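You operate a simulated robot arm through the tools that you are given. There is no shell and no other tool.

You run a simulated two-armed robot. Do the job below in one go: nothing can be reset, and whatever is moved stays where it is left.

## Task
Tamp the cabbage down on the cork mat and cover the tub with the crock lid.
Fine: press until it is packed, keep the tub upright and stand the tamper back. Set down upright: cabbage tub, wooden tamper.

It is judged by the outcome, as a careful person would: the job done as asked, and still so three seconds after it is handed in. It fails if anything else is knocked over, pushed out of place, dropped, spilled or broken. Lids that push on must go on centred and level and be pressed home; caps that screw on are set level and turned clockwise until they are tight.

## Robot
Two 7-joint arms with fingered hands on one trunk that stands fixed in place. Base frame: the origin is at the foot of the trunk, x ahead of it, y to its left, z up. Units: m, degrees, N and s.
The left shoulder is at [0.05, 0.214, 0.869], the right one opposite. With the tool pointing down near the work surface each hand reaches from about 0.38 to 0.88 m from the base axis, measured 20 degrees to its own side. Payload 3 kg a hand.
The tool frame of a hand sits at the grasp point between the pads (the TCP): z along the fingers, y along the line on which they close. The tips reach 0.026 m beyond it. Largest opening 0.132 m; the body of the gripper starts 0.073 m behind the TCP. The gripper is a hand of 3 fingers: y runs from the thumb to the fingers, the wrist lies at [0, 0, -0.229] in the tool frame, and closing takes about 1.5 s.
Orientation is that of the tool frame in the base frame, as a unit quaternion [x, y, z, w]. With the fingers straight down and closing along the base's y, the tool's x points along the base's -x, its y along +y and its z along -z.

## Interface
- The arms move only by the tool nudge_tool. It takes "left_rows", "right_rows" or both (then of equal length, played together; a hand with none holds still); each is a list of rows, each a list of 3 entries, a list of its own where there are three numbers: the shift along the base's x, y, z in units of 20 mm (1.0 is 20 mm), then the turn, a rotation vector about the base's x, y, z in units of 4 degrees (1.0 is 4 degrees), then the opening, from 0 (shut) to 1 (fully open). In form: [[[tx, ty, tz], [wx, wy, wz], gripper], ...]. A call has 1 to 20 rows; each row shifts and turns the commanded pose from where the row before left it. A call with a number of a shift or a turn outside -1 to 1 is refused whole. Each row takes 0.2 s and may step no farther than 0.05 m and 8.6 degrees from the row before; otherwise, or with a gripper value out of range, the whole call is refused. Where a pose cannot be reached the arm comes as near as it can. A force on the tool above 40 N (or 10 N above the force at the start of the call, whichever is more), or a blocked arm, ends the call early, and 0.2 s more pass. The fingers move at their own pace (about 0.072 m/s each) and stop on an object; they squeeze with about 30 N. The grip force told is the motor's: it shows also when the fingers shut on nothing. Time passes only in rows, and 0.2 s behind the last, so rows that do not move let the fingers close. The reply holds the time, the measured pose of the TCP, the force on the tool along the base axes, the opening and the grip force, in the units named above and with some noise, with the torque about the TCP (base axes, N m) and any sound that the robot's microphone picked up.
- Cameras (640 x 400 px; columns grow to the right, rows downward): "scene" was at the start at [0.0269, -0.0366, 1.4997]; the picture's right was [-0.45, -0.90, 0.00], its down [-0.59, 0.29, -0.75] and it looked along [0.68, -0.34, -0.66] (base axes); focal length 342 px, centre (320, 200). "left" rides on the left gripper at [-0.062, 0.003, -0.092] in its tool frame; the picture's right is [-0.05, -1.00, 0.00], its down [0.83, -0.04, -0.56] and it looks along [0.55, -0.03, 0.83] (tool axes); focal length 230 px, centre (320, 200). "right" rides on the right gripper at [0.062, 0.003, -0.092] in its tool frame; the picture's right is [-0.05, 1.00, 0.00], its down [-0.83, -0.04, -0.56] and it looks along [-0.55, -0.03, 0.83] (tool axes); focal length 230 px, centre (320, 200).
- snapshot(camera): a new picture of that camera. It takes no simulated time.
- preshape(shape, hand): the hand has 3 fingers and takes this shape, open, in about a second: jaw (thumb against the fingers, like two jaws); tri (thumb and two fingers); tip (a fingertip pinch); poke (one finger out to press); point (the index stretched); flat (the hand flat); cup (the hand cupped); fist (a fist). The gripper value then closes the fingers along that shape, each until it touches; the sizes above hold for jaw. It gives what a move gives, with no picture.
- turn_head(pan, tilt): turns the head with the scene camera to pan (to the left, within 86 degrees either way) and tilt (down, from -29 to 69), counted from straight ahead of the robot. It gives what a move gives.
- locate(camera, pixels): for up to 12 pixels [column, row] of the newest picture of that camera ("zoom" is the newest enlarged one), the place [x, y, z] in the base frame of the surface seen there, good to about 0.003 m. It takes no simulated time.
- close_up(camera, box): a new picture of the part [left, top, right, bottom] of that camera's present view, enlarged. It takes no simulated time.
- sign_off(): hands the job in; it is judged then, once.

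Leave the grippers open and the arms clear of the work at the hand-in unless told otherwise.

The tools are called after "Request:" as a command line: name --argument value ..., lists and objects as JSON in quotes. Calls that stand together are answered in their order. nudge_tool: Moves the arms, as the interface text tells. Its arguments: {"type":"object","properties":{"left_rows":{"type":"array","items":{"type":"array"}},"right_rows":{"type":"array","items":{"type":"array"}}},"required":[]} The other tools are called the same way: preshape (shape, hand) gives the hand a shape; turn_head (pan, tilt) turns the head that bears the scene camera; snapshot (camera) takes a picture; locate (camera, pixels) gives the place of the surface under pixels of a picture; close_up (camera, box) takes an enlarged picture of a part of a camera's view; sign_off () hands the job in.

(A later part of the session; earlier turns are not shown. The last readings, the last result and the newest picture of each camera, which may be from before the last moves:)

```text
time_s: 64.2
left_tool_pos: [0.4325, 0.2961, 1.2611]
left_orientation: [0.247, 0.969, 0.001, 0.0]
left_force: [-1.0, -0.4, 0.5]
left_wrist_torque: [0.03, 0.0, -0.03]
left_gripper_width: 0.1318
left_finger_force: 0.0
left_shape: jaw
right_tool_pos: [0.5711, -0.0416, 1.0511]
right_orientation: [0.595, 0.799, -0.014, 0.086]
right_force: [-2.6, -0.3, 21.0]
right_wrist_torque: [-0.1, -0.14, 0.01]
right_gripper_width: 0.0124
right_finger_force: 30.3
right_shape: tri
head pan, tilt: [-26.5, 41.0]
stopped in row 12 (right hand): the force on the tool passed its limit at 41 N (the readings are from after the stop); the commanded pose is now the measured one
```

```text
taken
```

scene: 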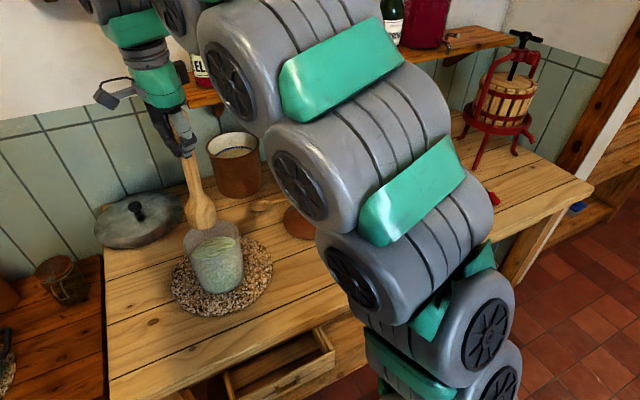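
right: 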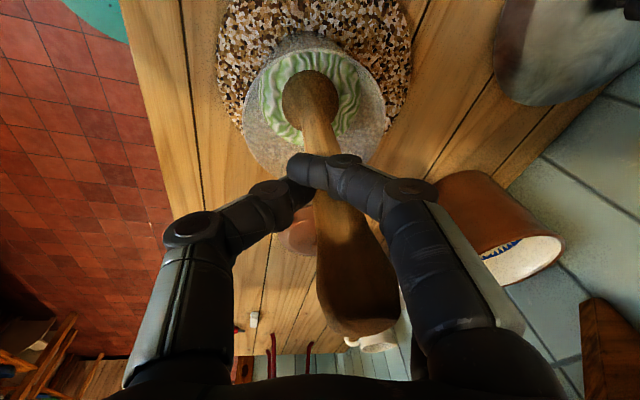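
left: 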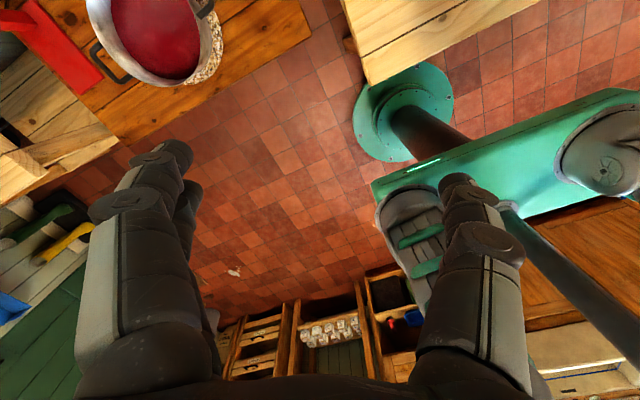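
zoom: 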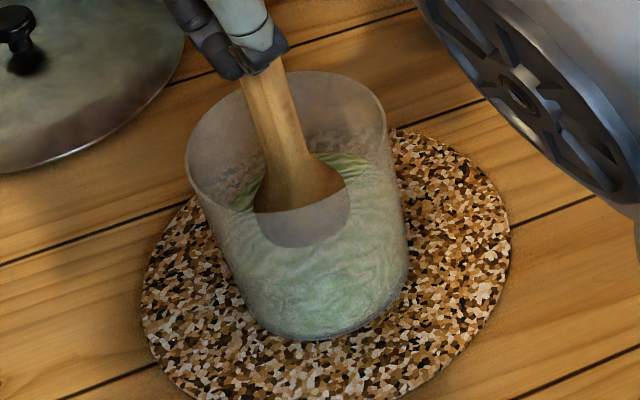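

The second stroke took the level to about 0.890, so packing goes on stroke by stroke. Third stroke.

Request:
nudge_tool --right_rows '[[[0, 0, 0.3], [0, 0, 0], 0], [[0, 0, 0.6], [0, 0, 0], 0], [[0, 0, 0.6], [0, 0, 0], 0], [[0, 0, 0], [0, 0, 0], 0], [[0, 0, -0.4], [0, 0, 0], 0], [[0, 0, -0.4], [0, 0, 0], 0], [[0, 0, -0.3], [0, 0, 0], 0], [[0, 0, -0.15], [0, 0, 0], 0], [[0, 0, -0.1], [0, 0, 0], 0], [[0, 0, -0.1], [0, 0, 0], 0], [[0, 0, -0.1], [0, 0, 0], 0], [[0, 0, -0.1], [0, 0, 0], 0]]'

Request:
close_up --camera "scene" --box '[180, 200, 260, 310]'

Request:
locate --camera "zoom" --pixels '[[365, 170], [358, 175], [355, 185], [245, 205]]'

Request:
snapshot --camera "right"

Request:
locate --camera "right" --pixels '[[275, 95], [350, 110], [285, 75], [340, 80], [352, 318]]'

```text
time_s: 66.8
left_tool_pos: [0.4322, 0.2952, 1.2617]
left_orientation: [0.246, 0.969, 0.001, 0.001]
left_force: [0.0, 0.3, -0.5]
left_wrist_torque: [-0.03, -0.01, 0.01]
left_gripper_width: 0.1322
left_finger_force: 0.1
left_shape: jaw
right_tool_pos: [0.5713, -0.0402, 1.0511]
right_orientation: [0.594, 0.8, -0.012, 0.086]
right_force: [-3.5, 0.0, 21.1]
right_wrist_torque: [-0.17, -0.13, 0.02]
right_gripper_width: 0.0123
right_finger_force: 30.0
right_shape: tri
head pan, tilt: [-26.5, 41.0]
stopped in row 12 (right hand): the force on the tool passed its limit at 41 N (the readings are from after the stop); the commanded pose is now the measured one
```

```text
3.64 times, centred on (220, 255) of scene
```

zoom: 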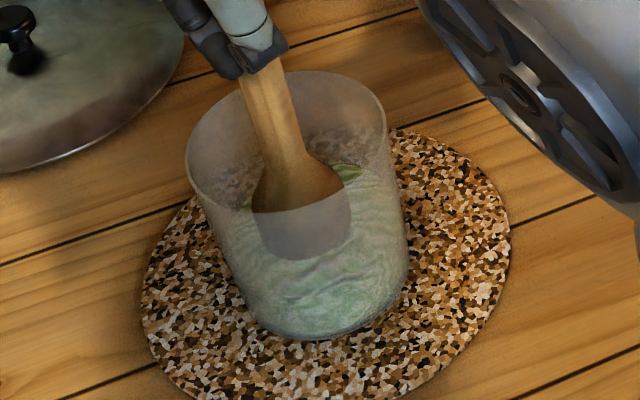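

```text
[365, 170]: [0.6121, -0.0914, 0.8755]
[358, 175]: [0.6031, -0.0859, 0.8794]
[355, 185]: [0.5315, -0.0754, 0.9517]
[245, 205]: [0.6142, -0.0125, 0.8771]
```

```text
taken
```

right: 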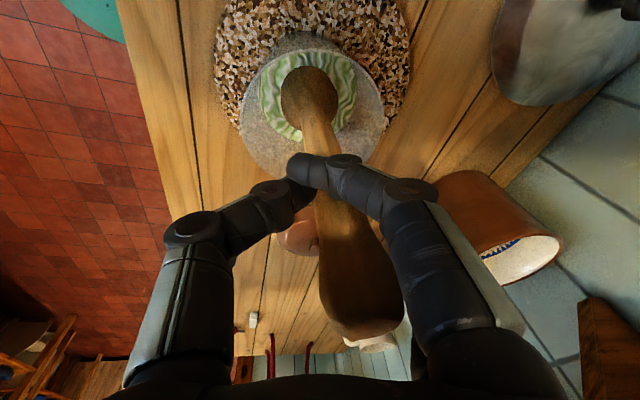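

```text
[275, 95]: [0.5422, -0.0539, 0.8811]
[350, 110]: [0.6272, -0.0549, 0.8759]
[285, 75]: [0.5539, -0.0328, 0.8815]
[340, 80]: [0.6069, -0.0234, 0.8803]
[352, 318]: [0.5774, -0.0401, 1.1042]
```

The level is now ≈0.878. Fourth stroke.

Request:
nudge_tool --right_rows '[[[0, 0, 0.3], [0, 0, 0], 0], [[0, 0, 0.6], [0, 0, 0], 0], [[0, 0, 0.6], [0, 0, 0], 0], [[0, 0, 0], [0, 0, 0], 0], [[0, 0, -0.4], [0, 0, 0], 0], [[0, 0, -0.4], [0, 0, 0], 0], [[0, 0, -0.3], [0, 0, 0], 0], [[0, 0, -0.15], [0, 0, 0], 0], [[0, 0, -0.1], [0, 0, 0], 0], [[0, 0, -0.1], [0, 0, 0], 0], [[0, 0, -0.1], [0, 0, 0], 0], [[0, 0, -0.1], [0, 0, 0], 0]]'

Request:
close_up --camera "scene" --box '[180, 200, 260, 310]'

Request:
snapshot --camera "right"

Request:
locate --camera "right" --pixels '[[275, 95], [350, 110], [285, 75], [340, 80], [352, 318]]'

```text
time_s: 69.4
left_tool_pos: [0.4335, 0.2953, 1.2619]
left_orientation: [0.246, 0.969, 0.0, 0.001]
left_force: [0.5, -0.1, 0.8]
left_wrist_torque: [0.0, 0.04, 0.02]
left_gripper_width: 0.1319
left_finger_force: 0.1
left_shape: jaw
right_tool_pos: [0.5721, -0.0402, 1.0506]
right_orientation: [0.594, 0.8, -0.011, 0.087]
right_force: [-3.7, 0.7, 21.1]
right_wrist_torque: [-0.07, -0.12, -0.01]
right_gripper_width: 0.0124
right_finger_force: 30.2
right_shape: tri
head pan, tilt: [-26.5, 41.0]
stopped in row 12 (right hand): the force on the tool passed its limit at 41 N (the readings are from after the stop); the commanded pose is now the measured one
```

```text
3.64 times, centred on (220, 255) of scene
```

zoom: 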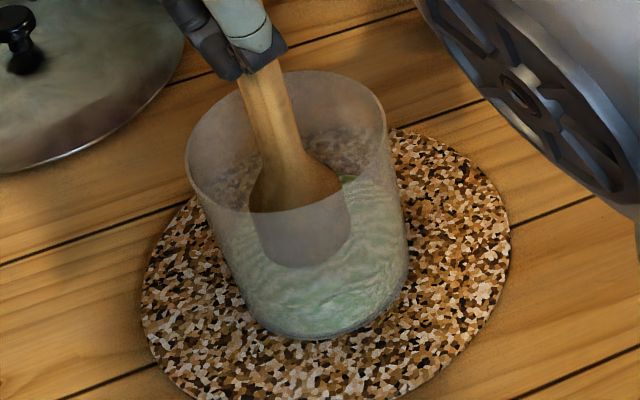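

```text
taken
```

right: 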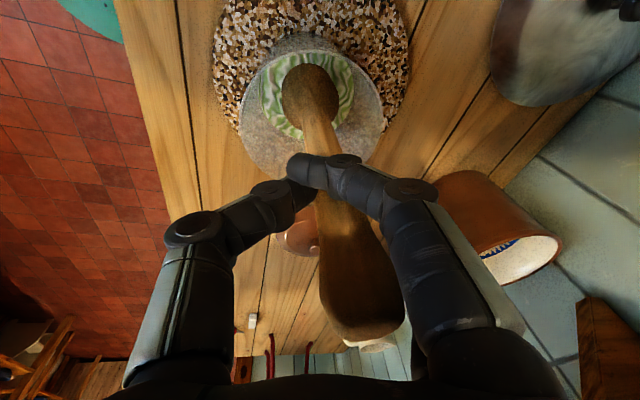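

```text
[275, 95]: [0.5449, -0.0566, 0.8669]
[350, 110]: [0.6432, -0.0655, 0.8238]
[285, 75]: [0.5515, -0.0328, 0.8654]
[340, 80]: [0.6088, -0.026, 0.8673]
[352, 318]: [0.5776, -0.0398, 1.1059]
```

The level is now ≈0.866. Fifth stroke.

Request:
nudge_tool --right_rows '[[[0, 0, 0.3], [0, 0, 0], 0], [[0, 0, 0.6], [0, 0, 0], 0], [[0, 0, 0.6], [0, 0, 0], 0], [[0, 0, 0], [0, 0, 0], 0], [[0, 0, -0.4], [0, 0, 0], 0], [[0, 0, -0.4], [0, 0, 0], 0], [[0, 0, -0.3], [0, 0, 0], 0], [[0, 0, -0.15], [0, 0, 0], 0], [[0, 0, -0.1], [0, 0, 0], 0], [[0, 0, -0.1], [0, 0, 0], 0], [[0, 0, -0.1], [0, 0, 0], 0], [[0, 0, -0.1], [0, 0, 0], 0]]'

Request:
close_up --camera "scene" --box '[180, 200, 260, 310]'

Request:
snapshot --camera "right"

Request:
locate --camera "right" --pixels '[[275, 95], [345, 100], [285, 75], [340, 80], [352, 318]]'

```text
time_s: 71.9
left_tool_pos: [0.4343, 0.2957, 1.2616]
left_orientation: [0.246, 0.969, 0.001, 0.001]
left_force: [-0.4, 0.1, 0.0]
left_wrist_torque: [0.0, 0.01, 0.01]
left_gripper_width: 0.1319
left_finger_force: 0.0
left_shape: jaw
right_tool_pos: [0.5738, -0.0392, 1.05]
right_orientation: [0.594, 0.8, -0.01, 0.089]
right_force: [-3.0, 0.6, 20.6]
right_wrist_torque: [-0.14, -0.16, 0.0]
right_gripper_width: 0.0125
right_finger_force: 30.3
right_shape: tri
head pan, tilt: [-26.5, 41.0]
stopped in row 12 (right hand): the force on the tool passed its limit at 41 N (the readings are from after the stop); the commanded pose is now the measured one
```

```text
3.64 times, centred on (220, 255) of scene
```

zoom: 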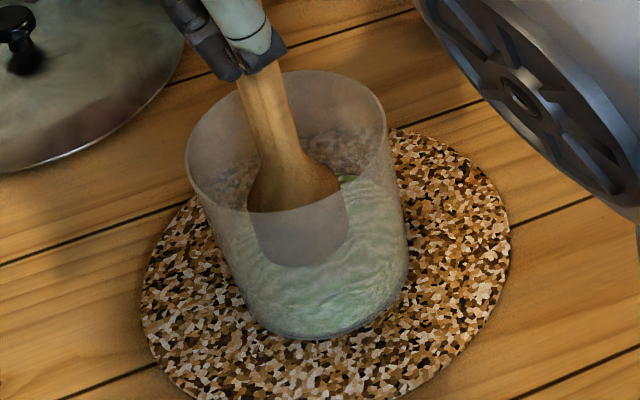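

```text
taken
```

right: 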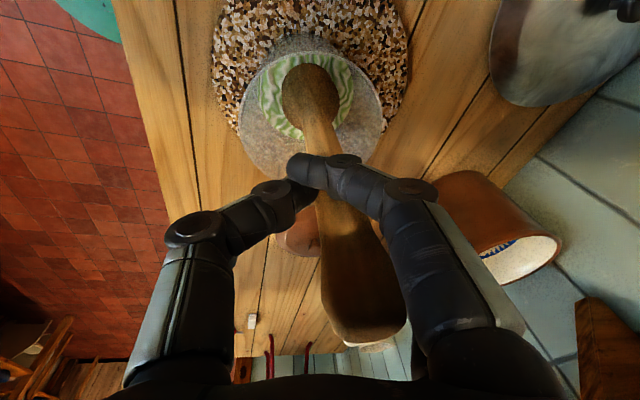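

```text
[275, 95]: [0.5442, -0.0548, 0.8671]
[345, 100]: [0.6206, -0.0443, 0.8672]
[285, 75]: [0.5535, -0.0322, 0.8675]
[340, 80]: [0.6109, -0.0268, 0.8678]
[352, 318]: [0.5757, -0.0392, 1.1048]
```

The level stayed at 0.867 this time, so the cabbage is packed. Now I'll lift the tamper straight out.

Request:
nudge_tool --right_rows '[[[0, 0, 0.25], [0, 0, 0], 0], [[0, 0, 0.5], [0, 0, 0], 0], [[0, 0, 0.5], [0, 0, 0], 0], [[0, 0, 0.75], [0, 0, 0], 0], [[0, 0, 0.75], [0, 0, 0], 0], [[0, 0, 0.75], [0, 0, 0], 0], [[0, 0, 0.75], [0, 0, 0], 0], [[0, 0, 0.75], [0, 0, 0], 0], [[0, 0, 0.75], [0, 0, 0], 0], [[0, 0, 0.75], [0, 0, 0], 0], [[0, 0, 0.75], [0, 0, 0], 0], [[0, 0, 0.75], [0, 0, 0], 0], [[0, 0, 0.25], [0, 0, 0], 0]]'

Request:
close_up --camera "scene" --box '[150, 110, 290, 310]'

Request:
snapshot --camera "right"

```text
time_s: 74.7
left_tool_pos: [0.434, 0.2968, 1.261]
left_orientation: [0.246, 0.969, 0.0, 0.0]
left_force: [-0.1, 0.2, 0.6]
left_wrist_torque: [0.0, -0.01, -0.01]
left_gripper_width: 0.1318
left_finger_force: 0.1
left_shape: jaw
right_tool_pos: [0.5721, -0.0399, 1.2128]
right_orientation: [0.594, 0.8, -0.011, 0.088]
right_force: [0.4, 1.5, -3.2]
right_wrist_torque: [0.01, 0.04, 0.01]
right_gripper_width: 0.0104
right_finger_force: 29.9
right_shape: tri
head pan, tilt: [-26.5, 41.0]
```

```text
2.00 times, centred on (220, 210) of scene
```

zoom: 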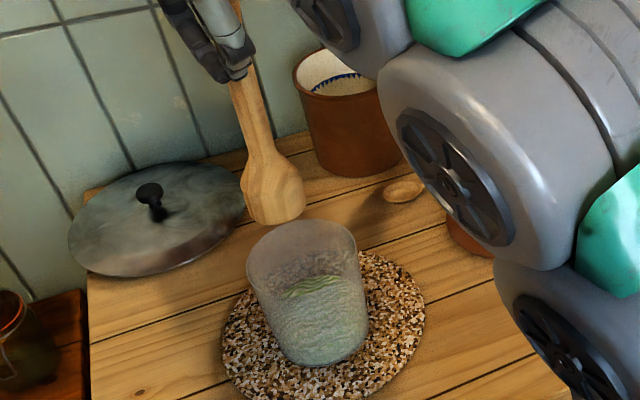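

```text
taken
```

right: 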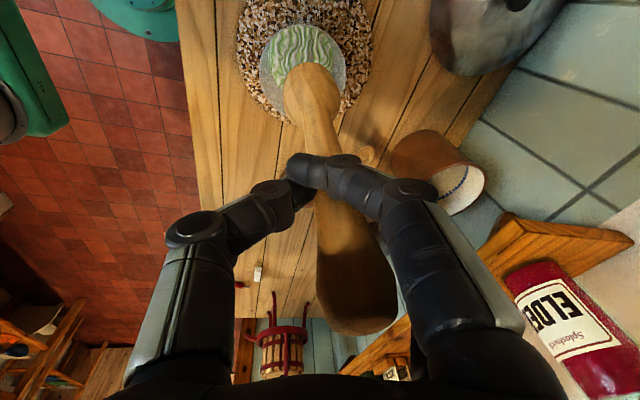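

The packed cabbage sits lower and the tub stands upright on the mat. Next I'll carry the tamper back to where it stood, about (0.482,-0.407), starting and stopping gently.

Request:
nudge_tool --right_rows '[[[-0.05, -0.2, 0], [0, 0, 0], 0], [[-0.1, -0.4, 0], [0, 0, 0], 0], [[-0.15, -0.6, 0], [0, 0, 0], 0], [[-0.2, -0.8, 0], [0, 0, 0], 0], [[-0.22, -0.9, 0], [0, 0, 0], 0], [[-0.22, -0.9, 0], [0, 0, 0], 0], [[-0.22, -0.9, 0], [0, 0, 0], 0], [[-0.22, -0.9, 0], [0, 0, 0], 0], [[-0.22, -0.9, 0], [0, 0, 0], 0], [[-0.22, -0.9, 0], [0, 0, 0], 0], [[-0.22, -0.9, 0], [0, 0, 0], 0], [[-0.22, -0.9, 0], [0, 0, 0], 0], [[-0.22, -0.9, 0], [0, 0, 0], 0], [[-0.22, -0.9, 0], [0, 0, 0], 0], [[-0.22, -0.9, 0], [0, 0, 0], 0], [[-0.22, -0.9, 0], [0, 0, 0], 0], [[-0.22, -0.9, 0], [0, 0, 0], 0], [[-0.22, -0.9, 0], [0, 0, 0], 0], [[-0.22, -0.9, 0], [0, 0, 0], 0], [[-0.22, -0.9, 0], [0, 0, 0], 0]]'

Request:
nudge_tool --right_rows '[[[-0.18, -0.7, 0], [0, 0, 0], 0], [[-0.12, -0.5, 0], [0, 0, 0], 0], [[-0.08, -0.3, 0], [0, 0, 0], 0], [[-0.05, -0.2, 0], [0, 0, 0], 0], [[0, -0.15, 0], [0, 0, 0], 0], [[0, 0, 0], [0, 0, 0], 0]]'

Request:
snapshot --camera "scene"

Request:
close_up --camera "scene" --box '[310, 50, 430, 230]'

Request:
snapshot --camera "right"

```text
time_s: 78.9
left_tool_pos: [0.434, 0.2953, 1.2611]
left_orientation: [0.247, 0.969, 0.0, 0.0]
left_force: [-0.1, -0.7, -0.8]
left_wrist_torque: [-0.01, 0.0, 0.01]
left_gripper_width: 0.1318
left_finger_force: 0.1
left_shape: jaw
right_tool_pos: [0.4914, -0.3693, 1.2129]
right_orientation: [0.594, 0.8, -0.011, 0.088]
right_force: [0.0, 0.0, -2.9]
right_wrist_torque: [0.01, 0.04, 0.01]
right_gripper_width: 0.0104
right_finger_force: 30.1
right_shape: tri
head pan, tilt: [-26.5, 41.0]
```

```text
time_s: 80.3
left_tool_pos: [0.4326, 0.2955, 1.2626]
left_orientation: [0.245, 0.969, 0.0, 0.0]
left_force: [-0.2, 0.4, -0.9]
left_wrist_torque: [0.0, -0.01, 0.01]
left_gripper_width: 0.132
left_finger_force: 0.0
left_shape: jaw
right_tool_pos: [0.4833, -0.4052, 1.2144]
right_orientation: [0.594, 0.8, -0.011, 0.087]
right_force: [-0.8, -0.8, -3.2]
right_wrist_torque: [-0.03, 0.06, 0.01]
right_gripper_width: 0.0103
right_finger_force: 29.7
right_shape: tri
head pan, tilt: [-26.5, 41.0]
```

```text
taken
```

scene: 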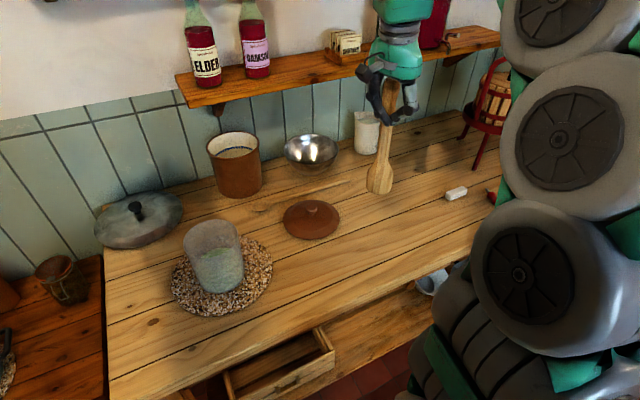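

```text
2.22 times, centred on (370, 140) of scene
```

zoom: 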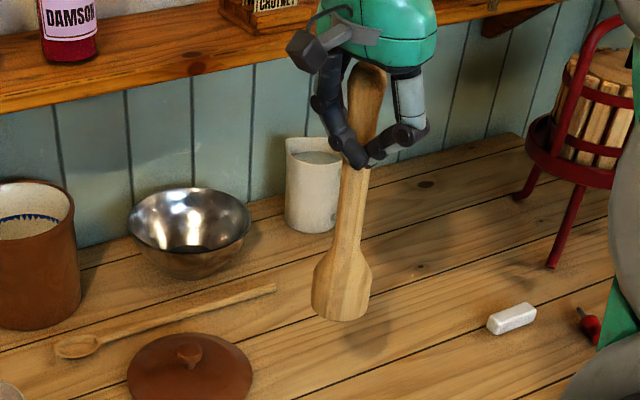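

```text
taken
```

right: 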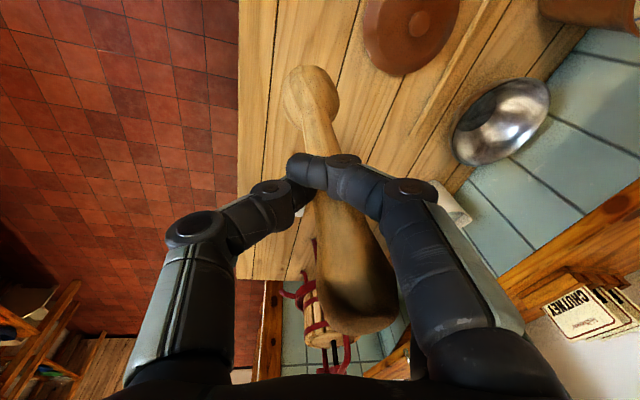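

I'll measure the tamper's tilt and foot position again.

Request:
locate --camera "zoom" --pixels '[[367, 85], [354, 190], [351, 220], [348, 250], [342, 285], [340, 305], [313, 290], [368, 290], [339, 318]]'

Request:
locate --camera "right" --pixels '[[358, 318], [356, 300], [308, 95], [308, 80], [316, 115], [318, 130], [318, 145]]'

```text
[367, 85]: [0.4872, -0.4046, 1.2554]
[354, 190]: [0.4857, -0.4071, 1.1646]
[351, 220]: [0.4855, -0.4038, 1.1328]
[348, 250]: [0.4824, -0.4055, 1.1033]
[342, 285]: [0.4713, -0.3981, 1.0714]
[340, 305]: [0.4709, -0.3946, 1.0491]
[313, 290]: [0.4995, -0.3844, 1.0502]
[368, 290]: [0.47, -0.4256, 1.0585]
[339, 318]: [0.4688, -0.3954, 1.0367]
```

```text
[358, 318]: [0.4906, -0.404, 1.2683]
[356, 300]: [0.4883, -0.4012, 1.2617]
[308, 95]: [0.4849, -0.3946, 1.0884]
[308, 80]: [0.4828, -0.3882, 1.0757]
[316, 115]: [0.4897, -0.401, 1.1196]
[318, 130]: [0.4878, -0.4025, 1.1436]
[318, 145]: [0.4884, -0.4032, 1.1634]
```

The tamper is vertical to about 1°, foot near (0.489,-0.410), z≈1.03. I'll shift 6 mm back and lower to just above the table.

Request:
nudge_tool --right_rows '[[[-0.15, 0.05, -0.3], [0, 0, 0], 0], [[-0.15, 0.05, -0.6], [0, 0, 0], 0], [[0, 0, -0.75], [0, 0, 0], 0], [[0, 0, -0.75], [0, 0, 0], 0], [[0, 0, -0.75], [0, 0, 0], 0], [[0, 0, -0.75], [0, 0, 0], 0], [[0, 0, -0.75], [0, 0, 0], 0], [[0, 0, -0.75], [0, 0, 0], 0], [[0, 0, -0.75], [0, 0, 0], 0], [[0, 0, -0.75], [0, 0, 0], 0], [[0, 0, -0.75], [0, 0, 0], 0], [[0, 0, -0.75], [0, 0, 0], 0], [[0, 0, -0.5], [0, 0, 0], 0], [[0, 0, -0.3], [0, 0, 0], 0], [[0, 0, 0], [0, 0, 0], 0]]'

Request:
close_up --camera "scene" --box '[310, 110, 430, 290]'

Request:
locate --camera "zoom" --pixels '[[320, 330], [320, 200], [318, 260], [318, 300]]'

```text
time_s: 83.5
left_tool_pos: [0.435, 0.2955, 1.2616]
left_orientation: [0.246, 0.969, 0.0, -0.001]
left_force: [0.8, 0.1, 0.7]
left_wrist_torque: [-0.01, 0.02, 0.0]
left_gripper_width: 0.1318
left_finger_force: 0.0
left_shape: jaw
right_tool_pos: [0.4786, -0.4033, 1.0295]
right_orientation: [0.594, 0.8, -0.011, 0.088]
right_force: [-0.3, 0.8, -2.3]
right_wrist_torque: [0.03, 0.03, 0.0]
right_gripper_width: 0.0101
right_finger_force: 30.4
right_shape: tri
head pan, tilt: [-26.5, 41.0]
```

```text
2.22 times, centred on (370, 200) of scene
```

zoom: 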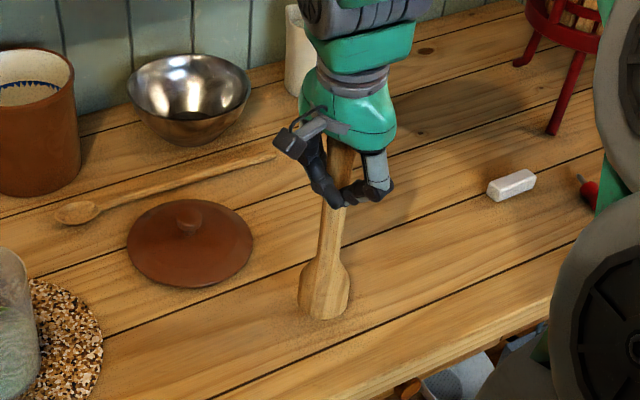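

```text
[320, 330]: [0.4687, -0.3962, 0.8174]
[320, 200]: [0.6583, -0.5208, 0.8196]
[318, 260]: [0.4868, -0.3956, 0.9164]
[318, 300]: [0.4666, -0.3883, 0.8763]
```

About 20 mm to go. I'll lower in 2 mm steps.

Request:
nudge_tool --right_rows '[[[0, 0, -0.15], [0, 0, 0], 0], [[0, 0, -0.15], [0, 0, 0], 0], [[0, 0, -0.15], [0, 0, 0], 0], [[0, 0, -0.15], [0, 0, 0], 0], [[0, 0, -0.1], [0, 0, 0], 0], [[0, 0, -0.1], [0, 0, 0], 0], [[0, 0, 0], [0, 0, 0], 0]]'

```text
time_s: 85.1
left_tool_pos: [0.4336, 0.296, 1.2614]
left_orientation: [0.246, 0.969, 0.0, 0.001]
left_force: [0.2, 0.3, 0.6]
left_wrist_torque: [-0.01, 0.03, 0.01]
left_gripper_width: 0.1318
left_finger_force: 0.1
left_shape: jaw
right_tool_pos: [0.4773, -0.402, 1.0128]
right_orientation: [0.594, 0.799, -0.011, 0.088]
right_force: [-0.5, -0.2, -1.8]
right_wrist_torque: [0.01, 0.02, 0.02]
right_gripper_width: 0.0103
right_finger_force: 30.1
right_shape: tri
head pan, tilt: [-26.5, 41.0]
```

Request:
nudge_tool --right_rows '[[[0, 0, -0.07], [0, 0, 0], 0], [[0, 0, -0.07], [0, 0, 0], 0], [[0, 0, -0.07], [0, 0, 0], 0], [[0, 0, 0], [0, 0, 0], 0]]'

Request:
close_up --camera "scene" --box '[340, 150, 420, 280]'

```text
time_s: 86.1
left_tool_pos: [0.4334, 0.2962, 1.2614]
left_orientation: [0.246, 0.969, 0.0, 0.0]
left_force: [0.0, -1.2, 0.9]
left_wrist_torque: [-0.01, -0.04, 0.02]
left_gripper_width: 0.132
left_finger_force: 0.0
left_shape: jaw
right_tool_pos: [0.478, -0.4027, 1.0091]
right_orientation: [0.594, 0.8, -0.01, 0.088]
right_force: [-0.6, 0.2, -2.9]
right_wrist_torque: [0.01, 0.03, 0.02]
right_gripper_width: 0.0104
right_finger_force: 30.3
right_shape: tri
head pan, tilt: [-26.5, 41.0]
```

```text
3.08 times, centred on (380, 215) of scene
```

zoom: 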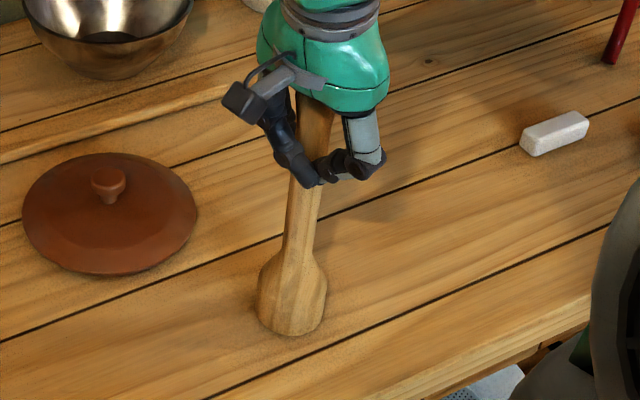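

Still hanging (−2.9 N). Continuing in 1 mm steps.

Request:
nudge_tool --right_rows '[[[0, 0, -0.07], [0, 0, 0], 0], [[0, 0, -0.07], [0, 0, 0], 0], [[0, 0, -0.05], [0, 0, 0], 0], [[0, 0, 0], [0, 0, 0], 0]]'

```text
time_s: 87.1
left_tool_pos: [0.4337, 0.2964, 1.2618]
left_orientation: [0.246, 0.969, 0.0, 0.001]
left_force: [-0.2, -0.3, 0.0]
left_wrist_torque: [0.01, -0.02, -0.03]
left_gripper_width: 0.132
left_finger_force: 0.1
left_shape: jaw
right_tool_pos: [0.4775, -0.4037, 1.006]
right_orientation: [0.594, 0.8, -0.011, 0.088]
right_force: [-2.2, 2.6, 11.6]
right_wrist_torque: [-0.06, -0.12, 0.02]
right_gripper_width: 0.0109
right_finger_force: 30.2
right_shape: tri
head pan, tilt: [-26.5, 41.0]
```

Contact: 11.6 N on the table. Before opening, I'll check that the tamper stands straight.

Request:
close_up --camera "scene" --box '[340, 150, 420, 280]'

Request:
locate --camera "zoom" --pixels '[[316, 125], [303, 205], [300, 235], [292, 290], [291, 325], [260, 300], [324, 300]]'

Request:
snapshot --camera "right"

```text
3.08 times, centred on (380, 215) of scene
```

zoom: 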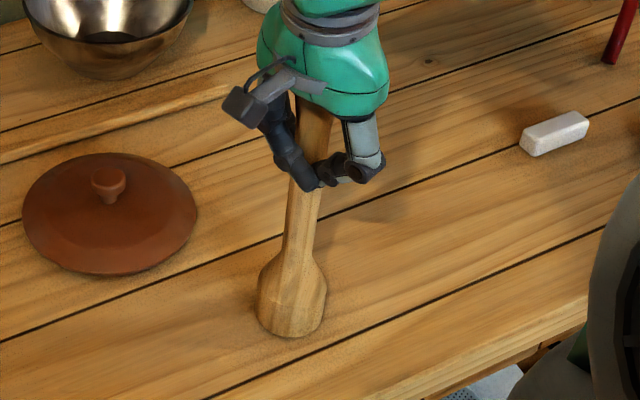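

```text
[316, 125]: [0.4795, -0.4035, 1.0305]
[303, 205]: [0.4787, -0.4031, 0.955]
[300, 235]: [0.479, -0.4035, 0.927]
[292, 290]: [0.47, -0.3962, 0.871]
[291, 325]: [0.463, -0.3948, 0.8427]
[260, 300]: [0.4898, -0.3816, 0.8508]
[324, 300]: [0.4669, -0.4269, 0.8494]
```

```text
taken
```

right: 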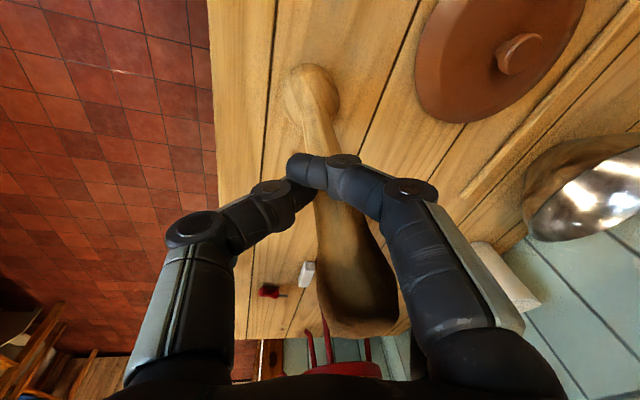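

The tamper stands straight within about 1°. I'll open the fingers.

Request:
nudge_tool --right_rows '[[[0, 0, 0.03], [0, 0, 0], 0.1], [[0, 0, 0], [0, 0, 0], 0.2], [[0, 0, 0], [0, 0, 0], 0.4], [[0, 0, 0], [0, 0, 0], 0.7], [[0, 0, 0], [0, 0, 0], 1], [[0, 0, 0], [0, 0, 0], 1], [[0, 0, 0], [0, 0, 0], 1], [[0, 0, 0], [0, 0, 0], 1], [[0, 0, 0], [0, 0, 0], 1]]'

Request:
close_up --camera "scene" --box '[340, 150, 420, 280]'

Request:
snapshot --camera "right"

```text
time_s: 89.1
left_tool_pos: [0.4337, 0.2961, 1.2618]
left_orientation: [0.246, 0.969, 0.001, 0.0]
left_force: [0.8, 0.5, 0.1]
left_wrist_torque: [0.03, -0.01, 0.01]
left_gripper_width: 0.1318
left_finger_force: 0.0
left_shape: jaw
right_tool_pos: [0.4771, -0.4033, 1.0058]
right_orientation: [0.594, 0.8, -0.011, 0.087]
right_force: [1.0, -0.6, 0.1]
right_wrist_torque: [-0.01, 0.0, 0.0]
right_gripper_width: 0.1319
right_finger_force: 0.0
right_shape: tri
head pan, tilt: [-26.5, 41.0]
```

```text
3.08 times, centred on (380, 215) of scene
```

zoom: 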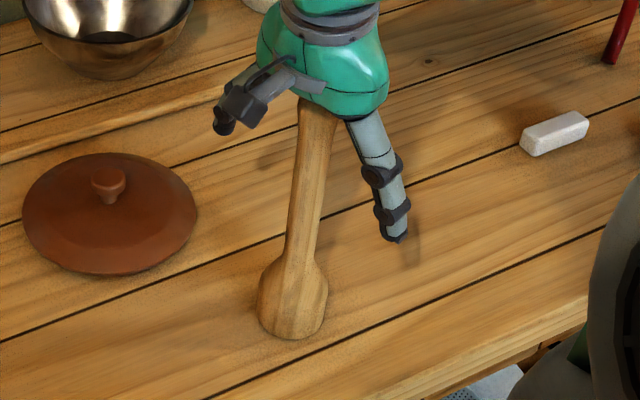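

```text
taken
```

right: 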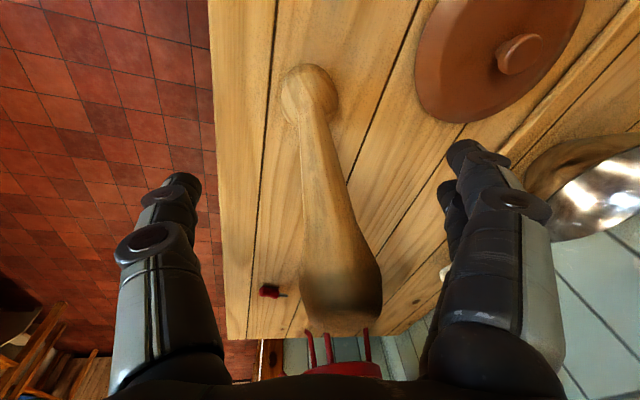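

The tamper stands by itself. I'll withdraw along the hand's axis, then rise and turn the hand back to straight down.

Request:
nudge_tool --right_rows '[[[-0.065, 0.06, 0.5], [0, 0, 0], 1], [[-0.13, 0.12, 1], [0, 0, 0], 1], [[-0.13, 0.12, 1], [0, 0, 0], 1], [[-0.13, 0.12, 1], [0, 0, 0], 1], [[-0.13, 0.12, 1], [0, 0, 0], 1], [[-0.13, 0.12, 1], [0, 0, 0], 1], [[-0.13, 0.12, 1], [0, 0, 0], 1], [[0, 0, 1], [0.2, 0.2, 0], 1], [[0, 0, 1], [0.6, 0.45, 0], 1], [[0, 0, 0], [0.6, 0.45, 0], 1], [[0, 0, 0], [0.4, 0.35, 0], 1], [[0, 0, 0], [0, 0, 0], 1]]'

Request:
snapshot --camera "scene"

Request:
snapshot --camera "right"

```text
time_s: 91.7
left_tool_pos: [0.433, 0.2956, 1.2623]
left_orientation: [0.247, 0.969, 0.001, 0.0]
left_force: [0.0, -0.3, 1.2]
left_wrist_torque: [-0.02, 0.02, 0.01]
left_gripper_width: 0.132
left_finger_force: 0.0
left_shape: jaw
right_tool_pos: [0.461, -0.3889, 1.1766]
right_orientation: [0.597, 0.802, 0.01, 0.01]
right_force: [0.5, -0.6, -0.4]
right_wrist_torque: [-0.01, 0.03, 0.0]
right_gripper_width: 0.132
right_finger_force: 0.0
right_shape: tri
head pan, tilt: [-26.5, 41.0]
```

```text
taken
```

scene: 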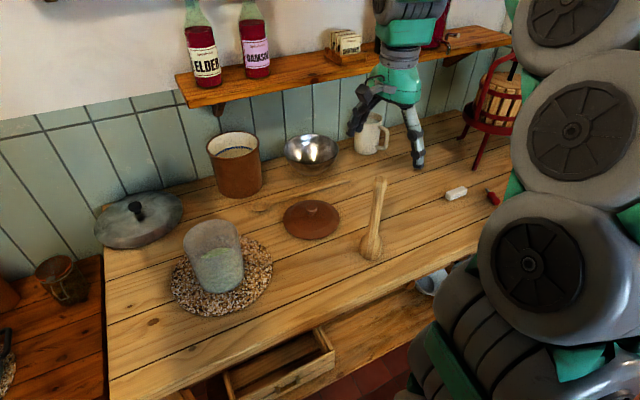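

```text
taken
```

right: 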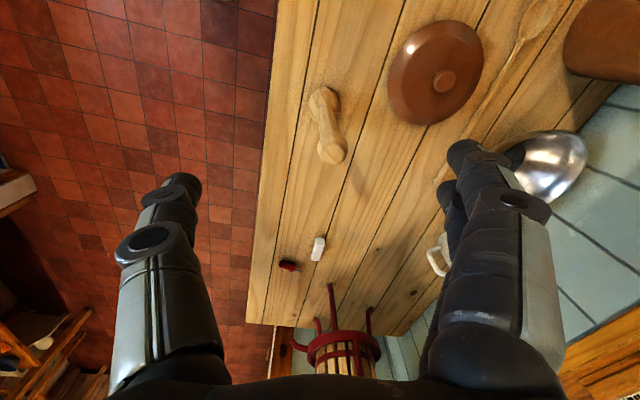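

The tamper stands upright where it was. Now the lid: I'll enlarge and locate its rim and knob.

Request:
close_up --camera "right" --box '[370, 10, 500, 140]'

Request:
close_up --camera "scene" --box '[275, 185, 350, 255]'

Request:
locate --camera "zoom" --pixels '[[312, 144], [312, 160], [312, 180], [298, 155], [330, 155], [80, 230], [530, 220], [310, 80], [310, 340], [250, 250], [400, 250], [310, 270]]'

```text
3.08 times, centred on (435, 75) of right
```

zoom: 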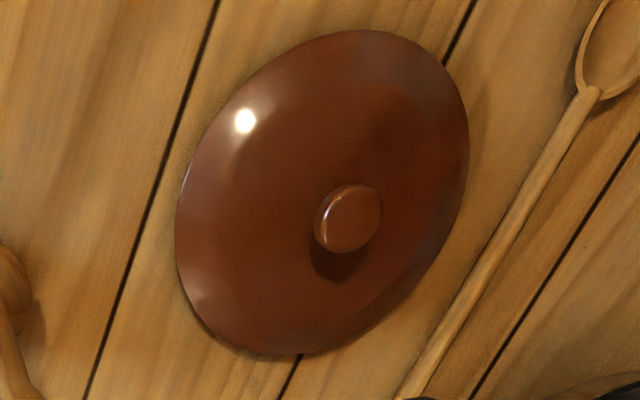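

```text
5.71 times, centred on (312, 220) of scene
```

zoom: 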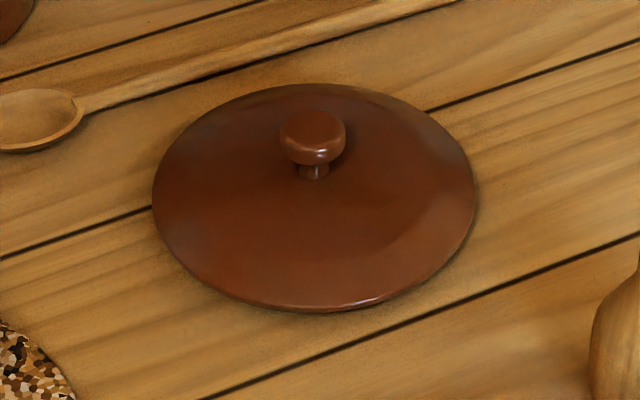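

```text
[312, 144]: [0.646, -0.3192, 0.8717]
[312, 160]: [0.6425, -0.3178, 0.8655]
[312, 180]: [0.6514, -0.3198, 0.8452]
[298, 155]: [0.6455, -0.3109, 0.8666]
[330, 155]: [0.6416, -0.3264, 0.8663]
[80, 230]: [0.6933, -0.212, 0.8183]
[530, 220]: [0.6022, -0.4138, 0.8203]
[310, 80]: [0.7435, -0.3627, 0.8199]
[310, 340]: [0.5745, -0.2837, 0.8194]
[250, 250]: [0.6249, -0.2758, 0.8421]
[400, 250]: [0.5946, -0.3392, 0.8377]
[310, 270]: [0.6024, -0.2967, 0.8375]
```

The lid is about 0.156 m across with a mushroom knob (cap ≈31 mm) centred near (0.657,-0.3235), top z≈0.874. I'll move the right hand over the knob, straighten the last 1.6° of tilt, and come down to z≈1.02.

Request:
nudge_tool --right_rows '[[[0.817, 0.273, 0], [-0.005, 0.033, 0], 1], [[0.817, 0.273, 0], [-0.005, 0.033, 0], 1], [[0.817, 0.273, 0], [-0.005, 0.033, 0], 1], [[0.817, 0.273, 0], [-0.005, 0.033, 0], 1], [[0.817, 0.273, 0], [-0.005, 0.033, 0], 1], [[0.817, 0.273, 0], [-0.005, 0.033, 0], 1], [[0.817, 0.273, 0], [-0.005, 0.033, 0], 1], [[0.817, 0.273, 0], [-0.005, 0.033, 0], 1], [[0.817, 0.273, 0], [-0.005, 0.033, 0], 1], [[0.817, 0.273, 0], [-0.005, 0.033, 0], 1], [[0.817, 0.273, 0], [-0.005, 0.033, 0], 1], [[0.817, 0.273, 0], [-0.005, 0.033, 0], 1], [[0, 0, -1], [0, 0, 0], 0.9], [[0, 0, -1], [0, 0, 0], 0.8], [[0, 0, -1], [0, 0, 0], 0.7], [[0, 0, -1], [0, 0, 0], 0.6], [[0, 0, -1], [0, 0, 0], 0.5], [[0, 0, -1], [0, 0, 0], 0.5], [[0, 0, -1], [0, 0, 0], 0.5], [[0, 0, -1], [0, 0, 0], 0.5]]'

Request:
snapshot --camera "right"

Request:
snapshot --camera "scene"

```text
time_s: 95.9
left_tool_pos: [0.4342, 0.2966, 1.2618]
left_orientation: [0.246, 0.969, 0.0, 0.0]
left_force: [-0.2, -0.3, -0.4]
left_wrist_torque: [0.02, 0.03, -0.01]
left_gripper_width: 0.1321
left_finger_force: 0.0
left_shape: jaw
right_tool_pos: [0.6565, -0.3203, 1.014]
right_orientation: [0.597, 0.802, -0.001, 0.0]
right_force: [0.6, 0.1, -0.6]
right_wrist_torque: [0.01, -0.01, 0.0]
right_gripper_width: 0.0666
right_finger_force: 0.0
right_shape: tri
head pan, tilt: [-26.5, 41.0]
```

```text
taken
```

right: 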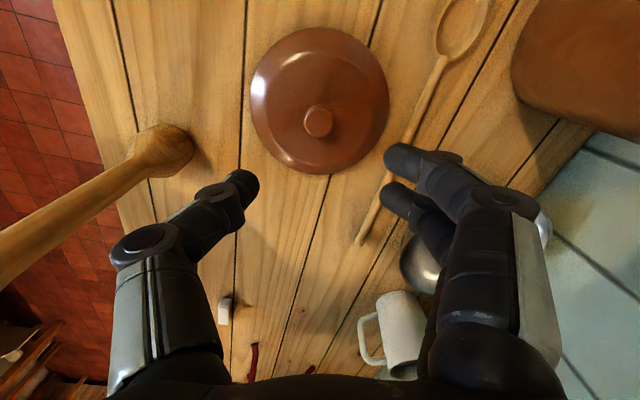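

```text
taken
```

scene: 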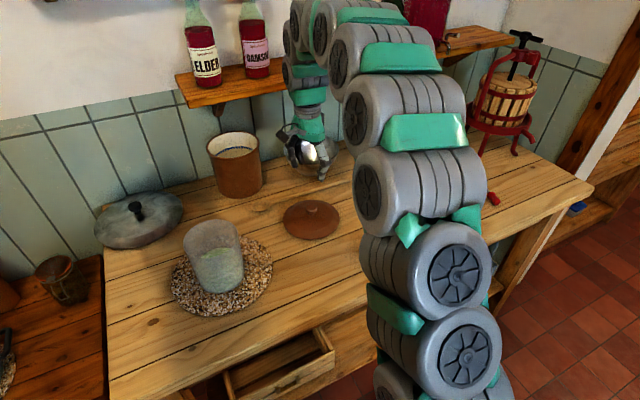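

The knob is at (318,122), within 2 mm of the hand axis, and the half-open fingers straddle it. I'll lower to z≈0.885.

Request:
nudge_tool --right_rows '[[[-0.075, -0.1, -0.7], [0, 0, 0], 0.5], [[0, 0, -0.8], [0, 0, 0], 0.5], [[0, 0, -0.8], [0, 0, 0], 0.5], [[0, 0, -0.8], [0, 0, 0], 0.5], [[0, 0, -0.8], [0, 0, 0], 0.5], [[0, 0, -0.8], [0, 0, 0], 0.5], [[0, 0, -0.7], [0, 0, 0], 0.5], [[0, 0, -0.5], [0, 0, 0], 0.5], [[0, 0, -0.5], [0, 0, 0], 0.5], [[0, 0, 0], [0, 0, 0], 0.5]]'

Request:
snapshot --camera "right"

Request:
close_up --camera "scene" --box '[260, 130, 360, 260]'

```text
time_s: 98.1
left_tool_pos: [0.4332, 0.2954, 1.262]
left_orientation: [0.246, 0.969, 0.0, 0.0]
left_force: [0.3, -0.3, 0.0]
left_wrist_torque: [0.01, 0.01, -0.01]
left_gripper_width: 0.1317
left_finger_force: 0.0
left_shape: jaw
right_tool_pos: [0.6554, -0.3219, 0.8885]
right_orientation: [0.597, 0.802, -0.001, 0.0]
right_force: [-0.1, 0.4, 0.7]
right_wrist_torque: [0.01, -0.01, -0.02]
right_gripper_width: 0.0667
right_finger_force: 0.0
right_shape: tri
head pan, tilt: [-26.5, 41.0]
```

```text
taken
```

right: 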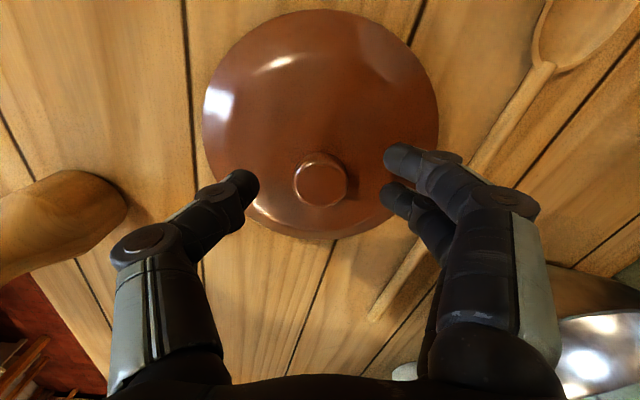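

```text
3.08 times, centred on (310, 195) of scene
```

zoom: 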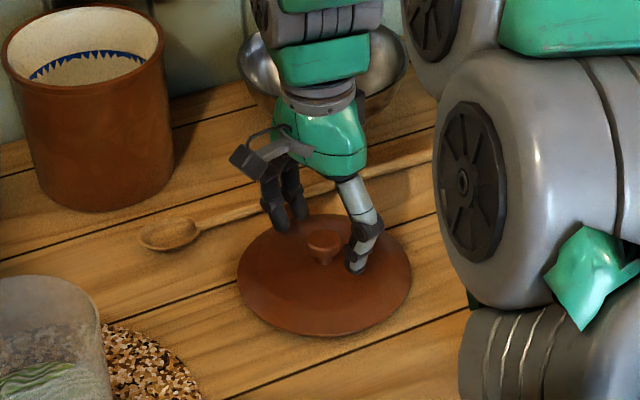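

Aligned: knob centre at (320,183). I'll lower another 18 mm slowly.

Request:
nudge_tool --right_rows '[[[0, 0, -0.25], [0, 0, 0], 0.5], [[0, 0, -0.25], [0, 0, 0], 0.5], [[0, 0, -0.2], [0, 0, 0], 0.5], [[0, 0, -0.2], [0, 0, 0], 0.5], [[0, 0, 0], [0, 0, 0], 0.5]]'

Request:
snapshot --camera "right"

Request:
close_up --camera "scene" --box '[280, 170, 350, 250]'

```text
time_s: 99.3
left_tool_pos: [0.434, 0.2967, 1.2614]
left_orientation: [0.246, 0.969, 0.0, 0.0]
left_force: [0.0, 0.7, 0.1]
left_wrist_torque: [-0.01, 0.02, -0.03]
left_gripper_width: 0.132
left_finger_force: 0.2
left_shape: jaw
right_tool_pos: [0.6545, -0.323, 0.8696]
right_orientation: [0.597, 0.802, 0.0, 0.001]
right_force: [-0.3, 0.2, 0.8]
right_wrist_torque: [0.0, -0.05, 0.03]
right_gripper_width: 0.0665
right_finger_force: 0.0
right_shape: tri
head pan, tilt: [-26.5, 41.0]
```

```text
taken
```

right: 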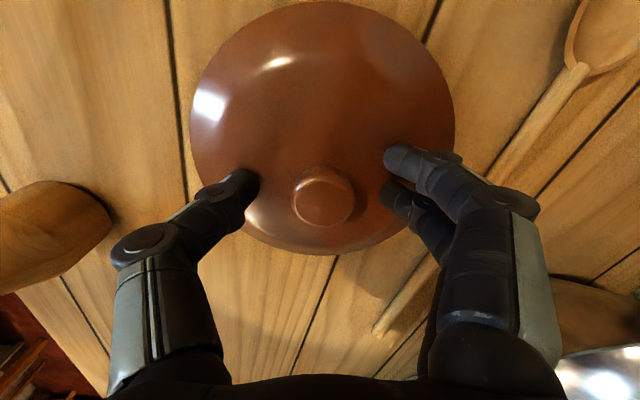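

```text
5.00 times, centred on (315, 210) of scene
```

zoom: 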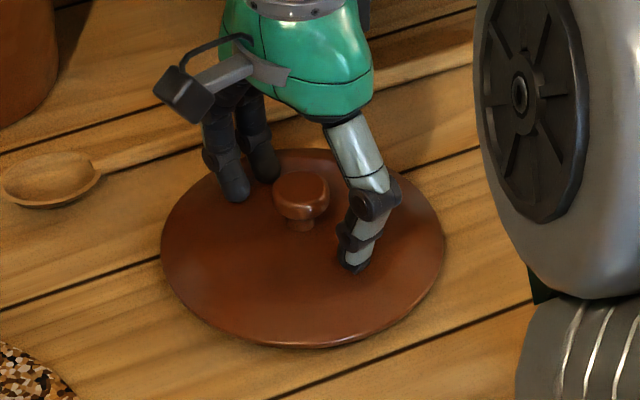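

The fingertips are around the knob with no contact. I'll close gently.

Request:
nudge_tool --right_rows '[[[0, 0, 0], [0, 0, 0], 0.42], [[0, 0, 0], [0, 0, 0], 0.36], [[0, 0, 0], [0, 0, 0], 0.3], [[0, 0, 0], [0, 0, 0], 0.25], [[0, 0, 0], [0, 0, 0], 0.2], [[0, 0, 0], [0, 0, 0], 0.15], [[0, 0, 0], [0, 0, 0], 0.1], [[0, 0, 0], [0, 0, 0], 0.05], [[0, 0, 0], [0, 0, 0], 0], [[0, 0, 0], [0, 0, 0], 0]]'

Request:
snapshot --camera "right"

Request:
close_up --camera "scene" --box '[280, 170, 350, 250]'

```text
time_s: 101.5
left_tool_pos: [0.4343, 0.2962, 1.2605]
left_orientation: [0.246, 0.969, 0.001, 0.0]
left_force: [0.6, -0.5, -0.1]
left_wrist_torque: [0.03, -0.01, -0.02]
left_gripper_width: 0.132
left_finger_force: 0.0
left_shape: jaw
right_tool_pos: [0.6535, -0.3236, 0.8688]
right_orientation: [0.598, 0.802, -0.001, 0.001]
right_force: [-0.2, 0.6, 0.0]
right_wrist_torque: [-0.01, -0.03, 0.01]
right_gripper_width: 0.019
right_finger_force: 30.0
right_shape: tri
head pan, tilt: [-26.5, 41.0]
```

```text
taken
```

right: 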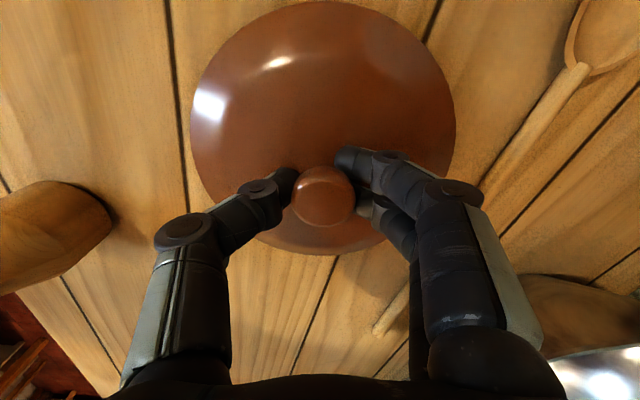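

```text
5.00 times, centred on (315, 210) of scene
```

zoom: 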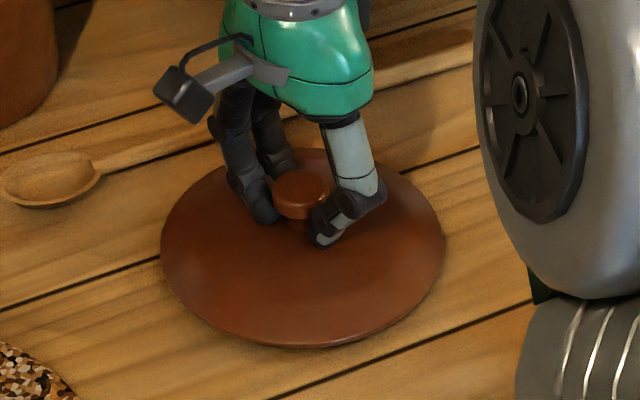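

The fingers hold the knob with 30 N. I'll lift slowly 30 mm and check that the lid is level.

Request:
nudge_tool --right_rows '[[[0, 0, 0.15], [0, 0, 0], 0], [[0, 0, 0.15], [0, 0, 0], 0], [[0, 0, 0.3], [0, 0, 0], 0], [[0, 0, 0.4], [0, 0, 0], 0], [[0, 0, 0.5], [0, 0, 0], 0], [[0, 0, 0], [0, 0, 0], 0]]'

Request:
snapshot --camera "right"

Request:
close_up --camera "scene" --box '[270, 160, 360, 250]'

Request:
locate --camera "zoom" --pixels '[[180, 240], [210, 290], [320, 335], [430, 290], [450, 240], [250, 200], [400, 200], [320, 300], [320, 260]]'

```text
time_s: 102.9
left_tool_pos: [0.433, 0.2964, 1.2604]
left_orientation: [0.246, 0.969, 0.0, 0.0]
left_force: [1.0, -0.5, -0.4]
left_wrist_torque: [-0.01, 0.0, -0.02]
left_gripper_width: 0.1321
left_finger_force: 0.1
left_shape: jaw
right_tool_pos: [0.6543, -0.3233, 0.8994]
right_orientation: [0.597, 0.802, -0.001, 0.001]
right_force: [-0.7, -0.1, -3.6]
right_wrist_torque: [0.01, -0.03, 0.01]
right_gripper_width: 0.0193
right_finger_force: 30.1
right_shape: tri
head pan, tilt: [-26.5, 41.0]
```

```text
taken
```

right: 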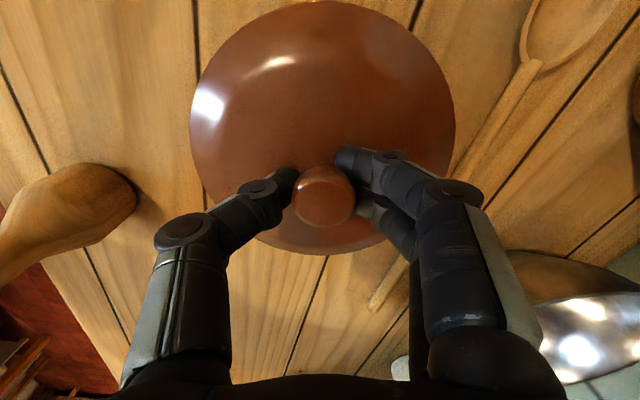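

```text
4.44 times, centred on (315, 205) of scene
```

zoom: 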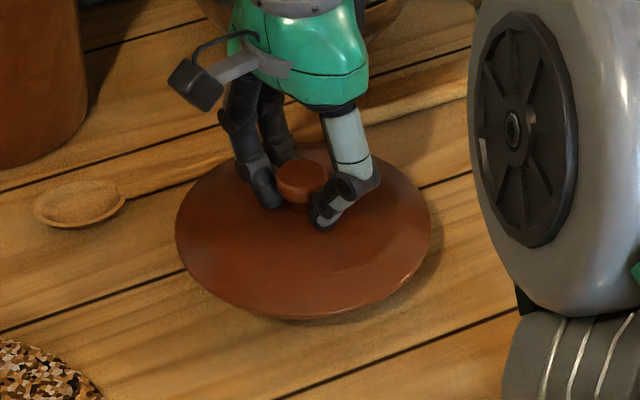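

```text
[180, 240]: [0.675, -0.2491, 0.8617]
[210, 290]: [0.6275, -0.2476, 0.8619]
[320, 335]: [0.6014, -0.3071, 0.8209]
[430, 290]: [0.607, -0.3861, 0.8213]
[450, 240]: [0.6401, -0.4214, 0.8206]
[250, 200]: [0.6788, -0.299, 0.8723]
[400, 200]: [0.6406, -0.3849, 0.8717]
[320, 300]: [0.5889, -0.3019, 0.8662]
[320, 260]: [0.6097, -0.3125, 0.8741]
```

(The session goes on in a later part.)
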